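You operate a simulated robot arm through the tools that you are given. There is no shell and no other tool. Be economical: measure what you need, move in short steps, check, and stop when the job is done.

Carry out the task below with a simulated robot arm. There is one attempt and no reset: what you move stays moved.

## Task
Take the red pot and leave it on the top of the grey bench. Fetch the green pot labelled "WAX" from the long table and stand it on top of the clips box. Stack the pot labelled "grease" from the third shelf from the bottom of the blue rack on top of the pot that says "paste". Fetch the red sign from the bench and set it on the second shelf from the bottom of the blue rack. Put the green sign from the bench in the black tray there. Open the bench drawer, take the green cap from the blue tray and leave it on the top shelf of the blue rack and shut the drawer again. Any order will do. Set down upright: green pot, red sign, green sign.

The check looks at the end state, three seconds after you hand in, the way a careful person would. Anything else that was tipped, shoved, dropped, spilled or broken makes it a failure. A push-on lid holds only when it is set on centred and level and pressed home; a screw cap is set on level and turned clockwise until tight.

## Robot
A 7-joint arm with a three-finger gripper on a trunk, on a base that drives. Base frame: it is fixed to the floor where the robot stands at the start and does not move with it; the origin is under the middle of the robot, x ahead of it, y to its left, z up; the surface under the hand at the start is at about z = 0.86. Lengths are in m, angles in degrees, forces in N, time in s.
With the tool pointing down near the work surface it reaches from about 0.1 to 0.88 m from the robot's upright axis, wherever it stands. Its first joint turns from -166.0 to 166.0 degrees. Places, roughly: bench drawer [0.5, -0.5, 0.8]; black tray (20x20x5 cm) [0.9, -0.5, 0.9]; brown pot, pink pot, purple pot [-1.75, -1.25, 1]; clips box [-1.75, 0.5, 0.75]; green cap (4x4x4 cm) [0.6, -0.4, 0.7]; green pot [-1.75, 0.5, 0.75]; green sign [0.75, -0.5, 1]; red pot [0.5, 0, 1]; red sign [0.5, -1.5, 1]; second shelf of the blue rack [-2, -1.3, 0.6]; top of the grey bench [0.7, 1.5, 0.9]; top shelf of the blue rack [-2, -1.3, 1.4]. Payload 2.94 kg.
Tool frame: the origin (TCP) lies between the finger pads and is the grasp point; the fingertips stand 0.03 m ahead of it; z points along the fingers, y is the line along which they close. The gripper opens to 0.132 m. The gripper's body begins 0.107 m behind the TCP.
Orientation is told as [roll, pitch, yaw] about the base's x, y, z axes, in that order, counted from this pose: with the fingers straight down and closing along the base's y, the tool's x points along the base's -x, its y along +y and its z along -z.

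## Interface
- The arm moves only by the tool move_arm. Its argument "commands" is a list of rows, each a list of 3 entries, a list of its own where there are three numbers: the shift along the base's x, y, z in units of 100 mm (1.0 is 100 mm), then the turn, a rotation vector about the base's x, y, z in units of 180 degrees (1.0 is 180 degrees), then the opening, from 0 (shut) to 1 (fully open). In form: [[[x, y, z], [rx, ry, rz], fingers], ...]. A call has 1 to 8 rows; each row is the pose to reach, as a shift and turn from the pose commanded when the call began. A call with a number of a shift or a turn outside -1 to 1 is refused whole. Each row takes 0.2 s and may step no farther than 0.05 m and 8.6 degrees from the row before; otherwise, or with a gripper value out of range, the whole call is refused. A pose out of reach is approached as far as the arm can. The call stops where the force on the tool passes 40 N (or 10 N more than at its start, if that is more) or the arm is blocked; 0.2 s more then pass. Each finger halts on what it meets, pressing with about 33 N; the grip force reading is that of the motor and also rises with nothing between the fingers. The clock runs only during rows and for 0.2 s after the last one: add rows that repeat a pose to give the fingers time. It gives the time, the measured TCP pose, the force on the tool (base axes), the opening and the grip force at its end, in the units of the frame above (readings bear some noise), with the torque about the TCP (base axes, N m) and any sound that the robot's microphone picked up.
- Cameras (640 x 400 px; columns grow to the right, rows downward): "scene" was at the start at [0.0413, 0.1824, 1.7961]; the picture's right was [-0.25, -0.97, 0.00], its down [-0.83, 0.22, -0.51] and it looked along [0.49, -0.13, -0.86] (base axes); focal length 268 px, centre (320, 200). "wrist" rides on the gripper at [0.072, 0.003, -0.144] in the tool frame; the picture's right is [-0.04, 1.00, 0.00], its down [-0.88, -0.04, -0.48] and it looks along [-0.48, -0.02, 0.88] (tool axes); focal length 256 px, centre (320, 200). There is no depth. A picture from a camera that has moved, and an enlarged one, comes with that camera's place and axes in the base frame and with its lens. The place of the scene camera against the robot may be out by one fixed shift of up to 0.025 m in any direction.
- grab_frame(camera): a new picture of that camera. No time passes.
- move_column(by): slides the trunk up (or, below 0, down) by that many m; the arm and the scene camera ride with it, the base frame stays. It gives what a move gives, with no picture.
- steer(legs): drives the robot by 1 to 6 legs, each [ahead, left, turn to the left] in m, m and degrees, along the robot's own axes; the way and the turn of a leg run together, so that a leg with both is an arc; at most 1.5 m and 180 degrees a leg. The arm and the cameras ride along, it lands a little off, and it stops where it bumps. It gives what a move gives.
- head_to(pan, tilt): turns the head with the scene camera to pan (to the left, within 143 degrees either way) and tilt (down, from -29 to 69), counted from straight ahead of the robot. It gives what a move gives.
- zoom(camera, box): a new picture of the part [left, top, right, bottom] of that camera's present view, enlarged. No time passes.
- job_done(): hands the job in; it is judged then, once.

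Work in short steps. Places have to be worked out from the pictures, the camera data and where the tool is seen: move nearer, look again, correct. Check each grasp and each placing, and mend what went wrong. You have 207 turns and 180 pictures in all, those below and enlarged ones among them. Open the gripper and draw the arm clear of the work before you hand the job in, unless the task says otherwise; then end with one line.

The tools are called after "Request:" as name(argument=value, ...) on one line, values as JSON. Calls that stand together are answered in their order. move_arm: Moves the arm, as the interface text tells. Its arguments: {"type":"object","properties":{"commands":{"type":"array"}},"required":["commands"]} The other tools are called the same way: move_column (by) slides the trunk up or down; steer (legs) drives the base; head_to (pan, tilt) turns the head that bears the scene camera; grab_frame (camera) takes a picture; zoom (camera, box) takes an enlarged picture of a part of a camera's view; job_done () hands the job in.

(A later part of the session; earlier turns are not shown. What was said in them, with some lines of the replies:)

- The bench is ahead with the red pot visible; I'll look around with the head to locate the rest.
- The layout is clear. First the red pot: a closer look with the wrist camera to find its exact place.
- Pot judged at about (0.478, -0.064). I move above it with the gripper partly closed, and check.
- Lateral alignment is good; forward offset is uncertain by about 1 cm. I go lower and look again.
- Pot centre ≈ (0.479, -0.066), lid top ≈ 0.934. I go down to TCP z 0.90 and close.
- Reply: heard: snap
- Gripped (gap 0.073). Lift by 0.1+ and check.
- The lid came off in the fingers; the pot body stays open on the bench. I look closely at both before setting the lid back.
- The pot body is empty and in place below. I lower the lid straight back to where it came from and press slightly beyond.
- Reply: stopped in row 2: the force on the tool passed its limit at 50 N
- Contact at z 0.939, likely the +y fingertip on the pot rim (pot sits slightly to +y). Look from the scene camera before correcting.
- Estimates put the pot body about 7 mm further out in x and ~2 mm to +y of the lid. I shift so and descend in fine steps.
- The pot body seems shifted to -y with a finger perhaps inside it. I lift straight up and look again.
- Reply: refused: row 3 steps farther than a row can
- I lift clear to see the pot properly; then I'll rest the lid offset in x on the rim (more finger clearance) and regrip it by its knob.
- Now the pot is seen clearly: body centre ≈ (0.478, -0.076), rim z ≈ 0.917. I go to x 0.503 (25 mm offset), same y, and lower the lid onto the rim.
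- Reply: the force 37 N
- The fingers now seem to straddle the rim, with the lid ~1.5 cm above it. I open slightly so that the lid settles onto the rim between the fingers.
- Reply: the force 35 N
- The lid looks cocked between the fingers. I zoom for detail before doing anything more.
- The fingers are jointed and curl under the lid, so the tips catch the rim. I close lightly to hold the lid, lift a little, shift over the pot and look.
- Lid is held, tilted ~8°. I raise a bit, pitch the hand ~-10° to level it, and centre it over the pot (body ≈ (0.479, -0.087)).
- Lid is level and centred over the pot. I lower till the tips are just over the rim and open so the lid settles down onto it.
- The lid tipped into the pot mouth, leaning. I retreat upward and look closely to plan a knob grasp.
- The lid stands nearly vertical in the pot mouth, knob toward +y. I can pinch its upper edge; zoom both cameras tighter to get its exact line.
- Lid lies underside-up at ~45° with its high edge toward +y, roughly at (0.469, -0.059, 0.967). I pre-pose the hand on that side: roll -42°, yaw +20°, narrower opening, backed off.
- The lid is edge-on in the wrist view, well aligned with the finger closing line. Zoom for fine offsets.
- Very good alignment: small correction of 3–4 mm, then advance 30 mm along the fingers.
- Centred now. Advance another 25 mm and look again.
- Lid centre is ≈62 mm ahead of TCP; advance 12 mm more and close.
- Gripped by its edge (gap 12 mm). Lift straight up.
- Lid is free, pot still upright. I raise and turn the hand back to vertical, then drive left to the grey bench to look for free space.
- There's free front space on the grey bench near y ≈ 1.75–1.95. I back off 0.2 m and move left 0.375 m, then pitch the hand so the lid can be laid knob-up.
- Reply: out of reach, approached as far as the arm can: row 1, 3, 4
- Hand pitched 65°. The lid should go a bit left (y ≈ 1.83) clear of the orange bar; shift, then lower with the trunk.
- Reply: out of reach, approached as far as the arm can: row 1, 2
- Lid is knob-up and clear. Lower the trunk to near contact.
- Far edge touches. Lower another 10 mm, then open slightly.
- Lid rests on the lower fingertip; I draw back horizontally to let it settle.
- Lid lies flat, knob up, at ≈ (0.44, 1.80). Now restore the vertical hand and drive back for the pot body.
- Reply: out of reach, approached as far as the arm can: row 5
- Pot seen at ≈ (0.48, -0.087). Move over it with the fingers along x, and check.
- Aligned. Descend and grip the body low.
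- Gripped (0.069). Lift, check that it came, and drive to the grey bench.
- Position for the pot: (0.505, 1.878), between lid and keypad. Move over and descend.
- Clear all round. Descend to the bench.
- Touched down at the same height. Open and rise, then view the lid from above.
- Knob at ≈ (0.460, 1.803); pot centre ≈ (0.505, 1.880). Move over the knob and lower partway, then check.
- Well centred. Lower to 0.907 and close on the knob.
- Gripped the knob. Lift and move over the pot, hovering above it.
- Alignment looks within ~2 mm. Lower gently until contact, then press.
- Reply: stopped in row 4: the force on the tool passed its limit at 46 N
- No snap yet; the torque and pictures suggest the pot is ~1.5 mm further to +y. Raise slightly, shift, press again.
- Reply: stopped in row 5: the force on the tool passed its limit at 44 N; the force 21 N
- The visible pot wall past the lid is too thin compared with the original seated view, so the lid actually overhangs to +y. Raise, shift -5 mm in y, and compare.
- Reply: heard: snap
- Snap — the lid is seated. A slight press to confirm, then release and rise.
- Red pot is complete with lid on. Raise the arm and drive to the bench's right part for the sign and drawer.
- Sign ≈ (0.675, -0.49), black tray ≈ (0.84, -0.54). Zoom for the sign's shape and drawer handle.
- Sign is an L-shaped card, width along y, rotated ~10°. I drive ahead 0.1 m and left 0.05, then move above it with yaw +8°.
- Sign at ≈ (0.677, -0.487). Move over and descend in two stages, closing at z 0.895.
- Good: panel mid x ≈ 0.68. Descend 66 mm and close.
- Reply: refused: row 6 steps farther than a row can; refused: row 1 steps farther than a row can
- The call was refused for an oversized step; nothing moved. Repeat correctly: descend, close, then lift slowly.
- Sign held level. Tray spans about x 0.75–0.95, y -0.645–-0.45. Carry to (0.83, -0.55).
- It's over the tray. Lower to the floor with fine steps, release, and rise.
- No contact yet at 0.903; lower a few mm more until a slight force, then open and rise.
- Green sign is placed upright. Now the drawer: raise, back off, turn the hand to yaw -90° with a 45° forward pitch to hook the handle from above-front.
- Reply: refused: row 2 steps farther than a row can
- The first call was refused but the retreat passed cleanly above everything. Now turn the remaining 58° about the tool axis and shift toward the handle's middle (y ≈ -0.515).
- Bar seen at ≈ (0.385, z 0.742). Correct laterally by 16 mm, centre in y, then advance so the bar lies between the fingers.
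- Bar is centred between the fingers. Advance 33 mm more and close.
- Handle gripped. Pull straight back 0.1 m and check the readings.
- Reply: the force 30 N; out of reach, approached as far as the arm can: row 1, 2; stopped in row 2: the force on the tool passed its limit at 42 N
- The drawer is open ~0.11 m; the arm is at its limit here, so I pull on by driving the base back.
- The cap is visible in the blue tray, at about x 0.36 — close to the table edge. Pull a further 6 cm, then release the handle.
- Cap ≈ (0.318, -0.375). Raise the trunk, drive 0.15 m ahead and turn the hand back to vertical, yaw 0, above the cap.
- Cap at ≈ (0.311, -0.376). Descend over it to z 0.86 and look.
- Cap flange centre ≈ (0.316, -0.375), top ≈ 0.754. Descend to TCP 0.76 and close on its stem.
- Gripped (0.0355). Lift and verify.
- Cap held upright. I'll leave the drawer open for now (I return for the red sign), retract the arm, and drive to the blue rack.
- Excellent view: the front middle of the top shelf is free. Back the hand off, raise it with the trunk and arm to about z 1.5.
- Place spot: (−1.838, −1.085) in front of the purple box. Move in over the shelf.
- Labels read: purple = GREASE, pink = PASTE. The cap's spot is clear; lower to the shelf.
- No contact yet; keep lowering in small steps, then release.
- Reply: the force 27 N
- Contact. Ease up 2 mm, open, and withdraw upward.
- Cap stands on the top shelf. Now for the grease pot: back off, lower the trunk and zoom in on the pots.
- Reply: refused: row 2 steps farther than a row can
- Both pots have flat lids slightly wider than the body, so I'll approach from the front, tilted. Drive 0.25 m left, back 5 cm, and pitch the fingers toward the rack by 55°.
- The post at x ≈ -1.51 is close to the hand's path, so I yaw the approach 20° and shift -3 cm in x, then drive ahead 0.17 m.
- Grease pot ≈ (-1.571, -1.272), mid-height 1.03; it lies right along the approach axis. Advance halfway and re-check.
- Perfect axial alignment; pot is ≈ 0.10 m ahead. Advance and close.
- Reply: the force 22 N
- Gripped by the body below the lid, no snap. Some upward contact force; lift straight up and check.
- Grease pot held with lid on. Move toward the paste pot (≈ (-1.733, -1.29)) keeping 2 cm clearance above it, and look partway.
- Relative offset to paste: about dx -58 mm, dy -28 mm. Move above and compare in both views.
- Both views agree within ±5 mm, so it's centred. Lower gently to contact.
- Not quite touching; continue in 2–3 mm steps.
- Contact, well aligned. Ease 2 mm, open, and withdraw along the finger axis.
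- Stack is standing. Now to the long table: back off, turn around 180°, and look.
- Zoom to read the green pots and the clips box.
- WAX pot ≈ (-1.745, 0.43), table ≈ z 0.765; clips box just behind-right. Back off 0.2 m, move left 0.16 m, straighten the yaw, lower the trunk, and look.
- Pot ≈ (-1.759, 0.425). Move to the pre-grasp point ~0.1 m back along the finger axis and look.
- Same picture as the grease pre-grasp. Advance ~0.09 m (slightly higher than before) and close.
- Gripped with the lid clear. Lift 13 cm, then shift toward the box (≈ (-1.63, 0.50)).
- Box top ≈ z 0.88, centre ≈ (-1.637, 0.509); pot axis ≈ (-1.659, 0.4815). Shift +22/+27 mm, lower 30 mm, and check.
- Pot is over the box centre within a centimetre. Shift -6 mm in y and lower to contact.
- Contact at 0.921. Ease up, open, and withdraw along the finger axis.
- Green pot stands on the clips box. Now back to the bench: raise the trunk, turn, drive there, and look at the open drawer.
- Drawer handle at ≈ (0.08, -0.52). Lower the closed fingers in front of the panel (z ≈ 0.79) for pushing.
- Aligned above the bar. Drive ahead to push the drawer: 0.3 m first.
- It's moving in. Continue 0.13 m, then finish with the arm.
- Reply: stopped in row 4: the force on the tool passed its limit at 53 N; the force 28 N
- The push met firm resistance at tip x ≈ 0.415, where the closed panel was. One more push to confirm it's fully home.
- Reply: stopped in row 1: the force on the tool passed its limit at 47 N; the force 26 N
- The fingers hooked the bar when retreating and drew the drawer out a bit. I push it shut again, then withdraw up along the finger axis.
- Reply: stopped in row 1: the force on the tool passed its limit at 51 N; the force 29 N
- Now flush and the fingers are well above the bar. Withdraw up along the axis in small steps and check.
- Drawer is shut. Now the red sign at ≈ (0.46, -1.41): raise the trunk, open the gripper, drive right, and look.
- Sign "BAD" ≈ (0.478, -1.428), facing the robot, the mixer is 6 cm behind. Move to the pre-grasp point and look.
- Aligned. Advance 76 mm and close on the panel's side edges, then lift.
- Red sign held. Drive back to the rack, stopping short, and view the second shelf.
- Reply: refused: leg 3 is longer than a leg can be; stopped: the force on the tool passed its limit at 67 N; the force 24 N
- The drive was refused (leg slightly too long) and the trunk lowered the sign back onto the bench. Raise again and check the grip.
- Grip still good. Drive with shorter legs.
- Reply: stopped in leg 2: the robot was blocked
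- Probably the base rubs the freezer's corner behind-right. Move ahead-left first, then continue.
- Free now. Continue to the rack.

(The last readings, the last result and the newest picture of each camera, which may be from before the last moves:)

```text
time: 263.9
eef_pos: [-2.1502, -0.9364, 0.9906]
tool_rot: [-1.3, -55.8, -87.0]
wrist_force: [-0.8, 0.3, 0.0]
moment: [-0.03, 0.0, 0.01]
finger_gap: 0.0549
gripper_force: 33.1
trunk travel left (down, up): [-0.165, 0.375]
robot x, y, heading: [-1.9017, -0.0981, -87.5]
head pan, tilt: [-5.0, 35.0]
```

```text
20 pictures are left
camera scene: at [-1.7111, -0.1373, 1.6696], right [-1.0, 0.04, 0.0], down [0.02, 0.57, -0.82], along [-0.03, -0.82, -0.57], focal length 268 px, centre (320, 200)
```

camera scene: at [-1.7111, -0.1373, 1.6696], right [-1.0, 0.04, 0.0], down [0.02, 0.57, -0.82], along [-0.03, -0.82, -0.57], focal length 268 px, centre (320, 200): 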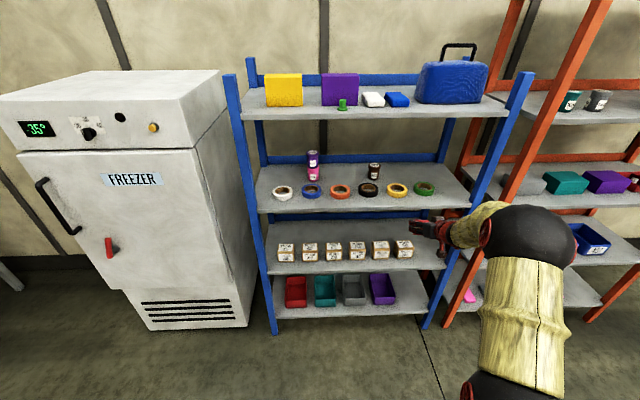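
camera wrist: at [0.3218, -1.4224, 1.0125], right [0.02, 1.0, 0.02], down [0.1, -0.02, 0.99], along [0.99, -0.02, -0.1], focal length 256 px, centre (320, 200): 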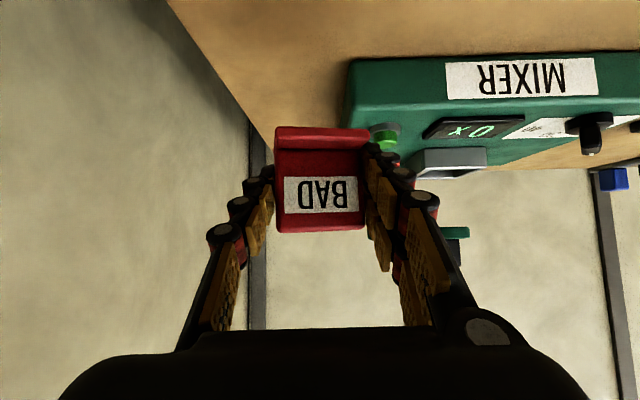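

Free place on the second shelf right of the boxes, x ≈ -2.31. Lower the trunk, drive right 0.15 m, lower the arm, and look.

Request:
move_column(by=-0.16)

Request:
steer(legs=[[0, -0.13, -2.5]])

Request:
move_arm(commands=[[[0, 0, -0.4], [0, 0, 0], 0.2], [[0, 0, -0.8], [0, 0, 0], 0.2], [[0, 0, -1.0], [0, 0, 0], 0.2]])

Request:
grab_frame(camera="wrist")

Request:
grab_frame(camera="scene")

```text
time: 265.7
eef_pos: [-2.1507, -0.9375, 0.831]
tool_rot: [-1.4, -55.7, -86.9]
wrist_force: [0.3, -0.6, 1.1]
moment: [0.01, -0.03, -0.01]
finger_gap: 0.055
gripper_force: 33.1
trunk travel left (down, up): [-0.005, 0.535]
robot x, y, heading: [-1.9029, -0.0939, -87.5]
head pan, tilt: [-5.0, 35.0]
```

```text
time: 267.0
eef_pos: [-2.318, -0.9286, 0.8296]
tool_rot: [-1.4, -55.7, -89.3]
wrist_force: [0.2, 0.2, -0.6]
moment: [0.02, 0.05, 0.02]
finger_gap: 0.0548
gripper_force: 32.8
trunk travel left (down, up): [-0.005, 0.535]
robot x, y, heading: [-2.034, -0.0994, -89.9]
head pan, tilt: [-5.0, 35.0]
```

```text
time: 267.8
eef_pos: [-2.3188, -0.9286, 0.729]
tool_rot: [-1.3, -55.7, -89.3]
wrist_force: [0.7, -0.7, 0.3]
moment: [0.02, 0.02, 0.01]
finger_gap: 0.0552
gripper_force: 32.7
trunk travel left (down, up): [-0.005, 0.535]
robot x, y, heading: [-2.0347, -0.0977, -89.9]
head pan, tilt: [-5.0, 35.0]
```

```text
19 pictures are left
camera wrist: at [-2.314, -0.7684, 0.7512], right [1.0, -0.03, 0.02], down [-0.03, -0.1, 0.99], along [-0.03, -0.99, -0.1], focal length 256 px, centre (320, 200)
```

wrist: 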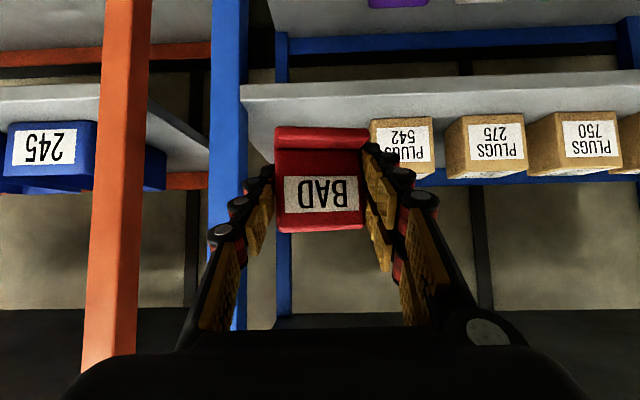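

```text
18 pictures are left
camera scene: at [-1.8464, -0.1484, 1.5096], right [-1.0, 0.08, 0.0], down [0.05, 0.57, -0.82], along [-0.07, -0.82, -0.57], focal length 268 px, centre (320, 200)
```

scene: 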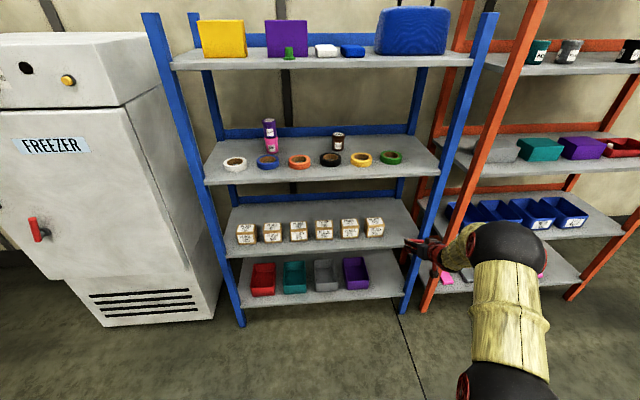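

Free gap x from -2.40 (post) to -2.26 (box); shelf z ≈ 0.60. Drive ahead 0.165 m with 11 mm to the right, then check before lowering.

Request:
steer(legs=[[0.165, -0.011, 0]])

Request:
grab_frame(camera="wrist")

```text
time: 269.2
eef_pos: [-2.3285, -1.0975, 0.729]
tool_rot: [-1.3, -55.8, -89.3]
wrist_force: [0.0, 0.4, -0.2]
moment: [0.02, -0.01, -0.01]
finger_gap: 0.0549
gripper_force: 32.7
trunk travel left (down, up): [-0.005, 0.535]
robot x, y, heading: [-2.0455, -0.2692, -89.9]
head pan, tilt: [-5.0, 35.0]
```

```text
17 pictures are left
camera wrist: at [-2.3238, -0.937, 0.7518], right [1.0, -0.03, 0.02], down [-0.03, -0.1, 0.99], along [-0.03, -0.99, -0.1], focal length 256 px, centre (320, 200)
```

wrist: 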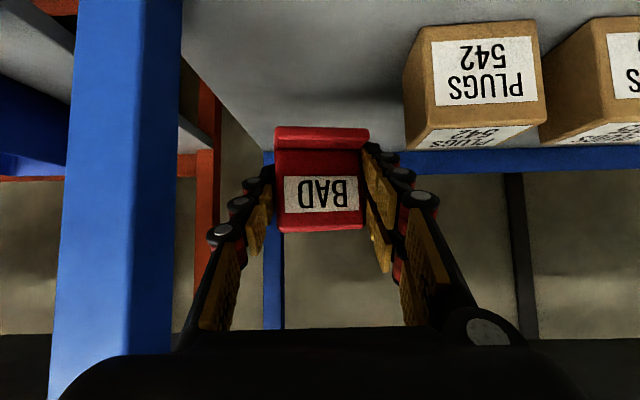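

Post is close on the left; shift +18 mm in x, then lower to the shelf with fine steps.

Request:
move_arm(commands=[[[0.18, 0, 0], [0, 0, 0], 0.2], [[0.18, 0, -0.4], [0, 0, 0], 0.2], [[0.18, 0, -0.75], [0, 0, 0], 0.2], [[0.18, 0, -0.83], [0, 0, 0], 0.2], [[0.18, 0, -0.87], [0, 0, 0], 0.2], [[0.18, 0, -0.9], [0, 0, 0], 0.2]])

Request:
grab_frame(camera="wrist")

```text
time: 270.6
eef_pos: [-2.3104, -1.0971, 0.639]
tool_rot: [-1.3, -55.8, -89.3]
wrist_force: [-0.1, 0.1, -1.0]
moment: [0.01, 0.01, 0.01]
finger_gap: 0.0552
gripper_force: 32.8
trunk travel left (down, up): [-0.005, 0.535]
robot x, y, heading: [-2.0455, -0.2702, -89.7]
head pan, tilt: [-5.0, 35.0]
```

```text
16 pictures are left
camera wrist: at [-2.3059, -0.9372, 0.6614], right [1.0, -0.03, 0.02], down [-0.03, -0.1, 0.99], along [-0.03, -0.99, -0.1], focal length 256 px, centre (320, 200)
```

wrist: 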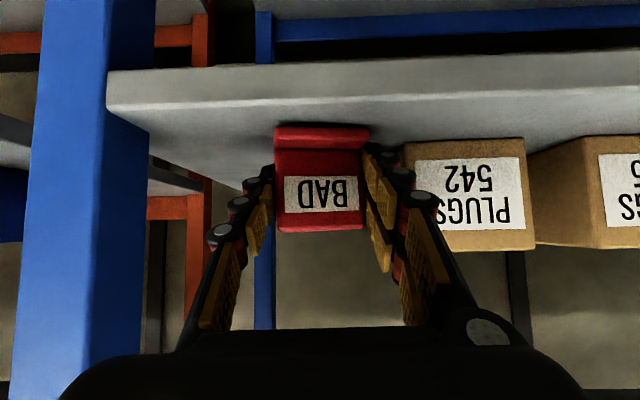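

Almost down; continue in small steps until contact.

Request:
move_arm(commands=[[[0, 0, -0.03], [0, 0, 0], 0.2], [[0, 0, -0.06], [0, 0, 0], 0.2], [[0, 0, -0.09], [0, 0, 0], 0.2]])

```text
time: 271.4
eef_pos: [-2.3098, -1.0986, 0.6346]
tool_rot: [-1.6, -56.2, -89.1]
wrist_force: [1.6, 1.9, 22.9]
moment: [0.36, -0.72, 0.06]
finger_gap: 0.0549
gripper_force: 33.1
trunk travel left (down, up): [-0.005, 0.535]
robot x, y, heading: [-2.0439, -0.2709, -89.6]
head pan, tilt: [-5.0, 35.0]
```

Contact at 0.6346. Ease up, open moderately, and withdraw along the finger axis.

Request:
move_arm(commands=[[[0, 0, 0.05], [0, 0, 0], 0.2], [[0, 0, 0.05], [0, 0, 0], 0.45], [[0, 0, 0.05], [0, 0, 0], 0.53], [[0, 0, 0.05], [0, 0, 0], 0.53], [[0, 0.3, 0.26], [0, 0, 0], 0.53], [[0, 0.65, 0.5], [0, 0, 0], 0.53], [[0, 0.95, 0.7], [0, 0, 0], 0.53]])

Request:
grab_frame(camera="wrist")

```text
time: 273.1
eef_pos: [-2.3093, -0.9998, 0.6993]
tool_rot: [-1.3, -55.7, -89.3]
wrist_force: [0.6, -0.9, -0.3]
moment: [-0.02, 0.04, 0.03]
finger_gap: 0.0698
gripper_force: 0.1
trunk travel left (down, up): [-0.005, 0.535]
robot x, y, heading: [-2.0454, -0.2686, -89.8]
head pan, tilt: [-5.0, 35.0]
```

```text
15 pictures are left
camera wrist: at [-2.3042, -0.8412, 0.722], right [1.0, -0.03, 0.02], down [-0.03, -0.1, 0.99], along [-0.03, -0.99, -0.1], focal length 256 px, centre (320, 200)
```

wrist: 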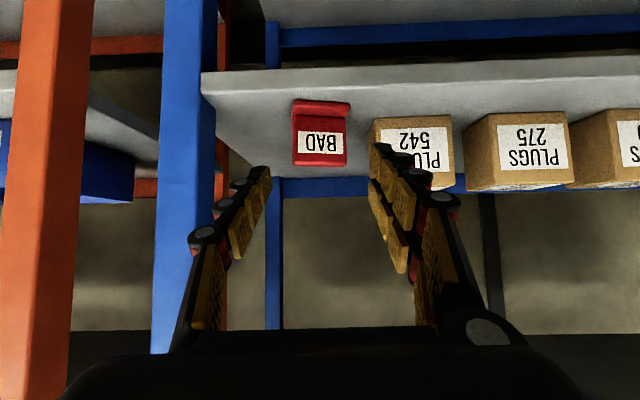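

The red sign stands on the second shelf. Back off and do a final check of the rack and the other places.

Request:
steer(legs=[[-0.2, 0, 0]])

Request:
zoom(camera="scene", box=[180, 0, 500, 340])

Request:
head_to(pan=140, tilt=30)

Request:
grab_frame(camera="scene")

Request:
head_to(pan=90, tilt=15)

Request:
grab_frame(camera="scene")

```text
time: 274.6
eef_pos: [-2.3069, -0.805, 0.6989]
tool_rot: [-1.3, -55.7, -89.0]
wrist_force: [0.0, -0.4, 1.2]
moment: [-0.04, -0.02, -0.02]
finger_gap: 0.07
gripper_force: 0.0
trunk travel left (down, up): [-0.005, 0.535]
robot x, y, heading: [-2.0442, -0.0697, -89.6]
head pan, tilt: [-5.0, 35.0]
```

```text
1.18 times, centred on (340, 170) of scene
camera zoom: at [-1.8575, -0.1173, 1.5096], right [-1.0, 0.08, 0.0], down [0.04, 0.57, -0.82], along [-0.06, -0.82, -0.57], focal length 315 px, centre (296, 235)
```

zoom: 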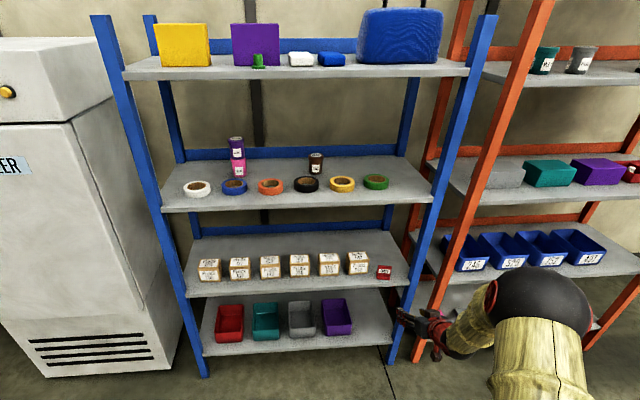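

```text
time: 276.9
eef_pos: [-2.3071, -0.8046, 0.6995]
tool_rot: [-1.2, -55.8, -89.0]
wrist_force: [-0.6, 0.3, -1.0]
moment: [-0.02, -0.02, 0.0]
finger_gap: 0.0699
gripper_force: 0.0
trunk travel left (down, up): [-0.005, 0.535]
robot x, y, heading: [-2.0476, -0.0722, -89.7]
head pan, tilt: [140.0, 30.0]
```

```text
13 pictures are left
camera scene: at [-1.793, 0.0406, 1.5174], right [0.77, -0.64, 0.0], down [-0.32, -0.39, -0.87], along [0.55, 0.67, -0.5], focal length 268 px, centre (320, 200)
```

scene: 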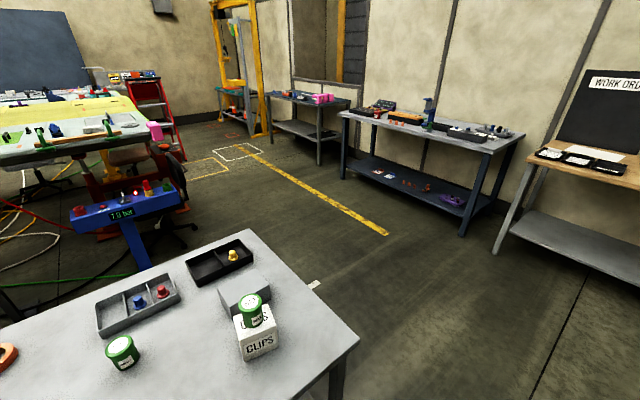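

```text
time: 278.1
eef_pos: [-2.3061, -0.8036, 0.701]
tool_rot: [-1.3, -55.9, -88.9]
wrist_force: [-0.6, 0.2, 0.2]
moment: [-0.03, 0.02, 0.01]
finger_gap: 0.07
gripper_force: 0.0
trunk travel left (down, up): [-0.005, 0.535]
robot x, y, heading: [-2.045, -0.0727, -89.7]
head pan, tilt: [90.0, 15.0]
```

```text
12 pictures are left
camera scene: at [-1.7572, -0.0283, 1.5416], right [0.01, -1.0, 0.0], down [-0.26, 0.0, -0.97], along [0.97, 0.01, -0.26], focal length 268 px, centre (320, 200)
```

scene: 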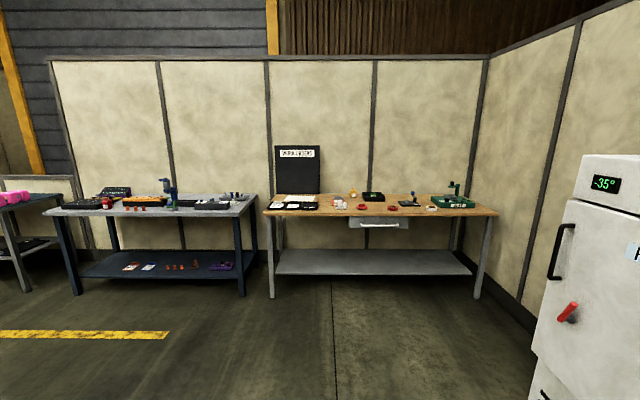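

Everything appears in place; one enlarged look at the drawer and the red pot.

Request:
zoom(camera="scene", box=[40, 160, 500, 300])

Request:
zoom(camera="scene", box=[330, 180, 440, 250])

```text
1.39 times, centred on (270, 230) of scene
camera zoom: at [-1.7572, -0.0283, 1.5416], right [0.01, -1.0, 0.0], down [-0.26, 0.0, -0.97], along [0.97, 0.01, -0.26], focal length 372 px, centre (390, 158)
```

zoom: 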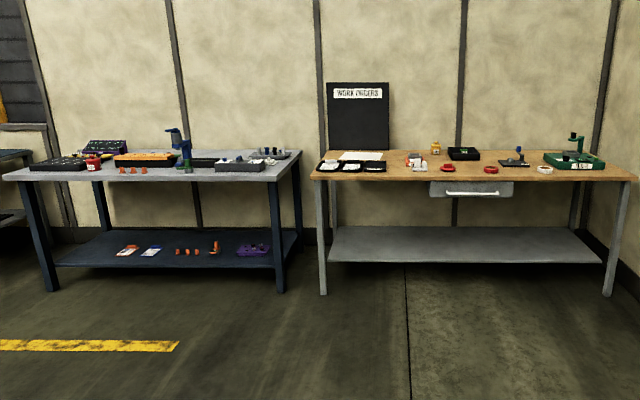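

```text
5.71 times, centred on (385, 215) of scene
camera zoom: at [-1.7572, -0.0283, 1.5416], right [0.01, -1.0, 0.0], down [-0.26, 0.0, -0.97], along [0.97, 0.01, -0.26], focal length 1529 px, centre (-51, 114)
```

zoom: 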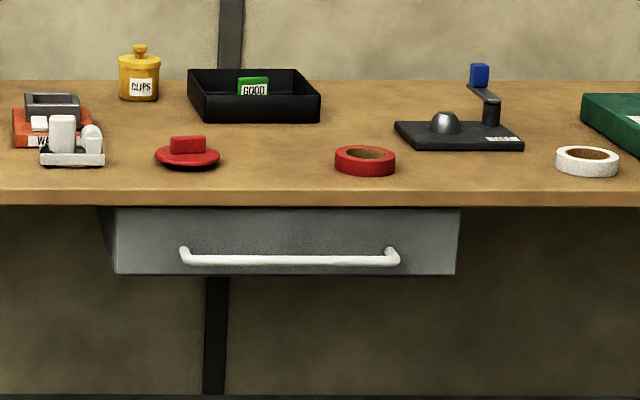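

The drawer is shut, the green sign is in its tray, and the red pot is lidded on the grey bench. The arm is clear and the gripper open, so I hand in.

Request:
job_done()

```text
The job is handed in.
```

All the tasks are done and handed in, but the red pot's lid came off when I first gripped it; I snapped it back on after moving the pot to the grey bench.
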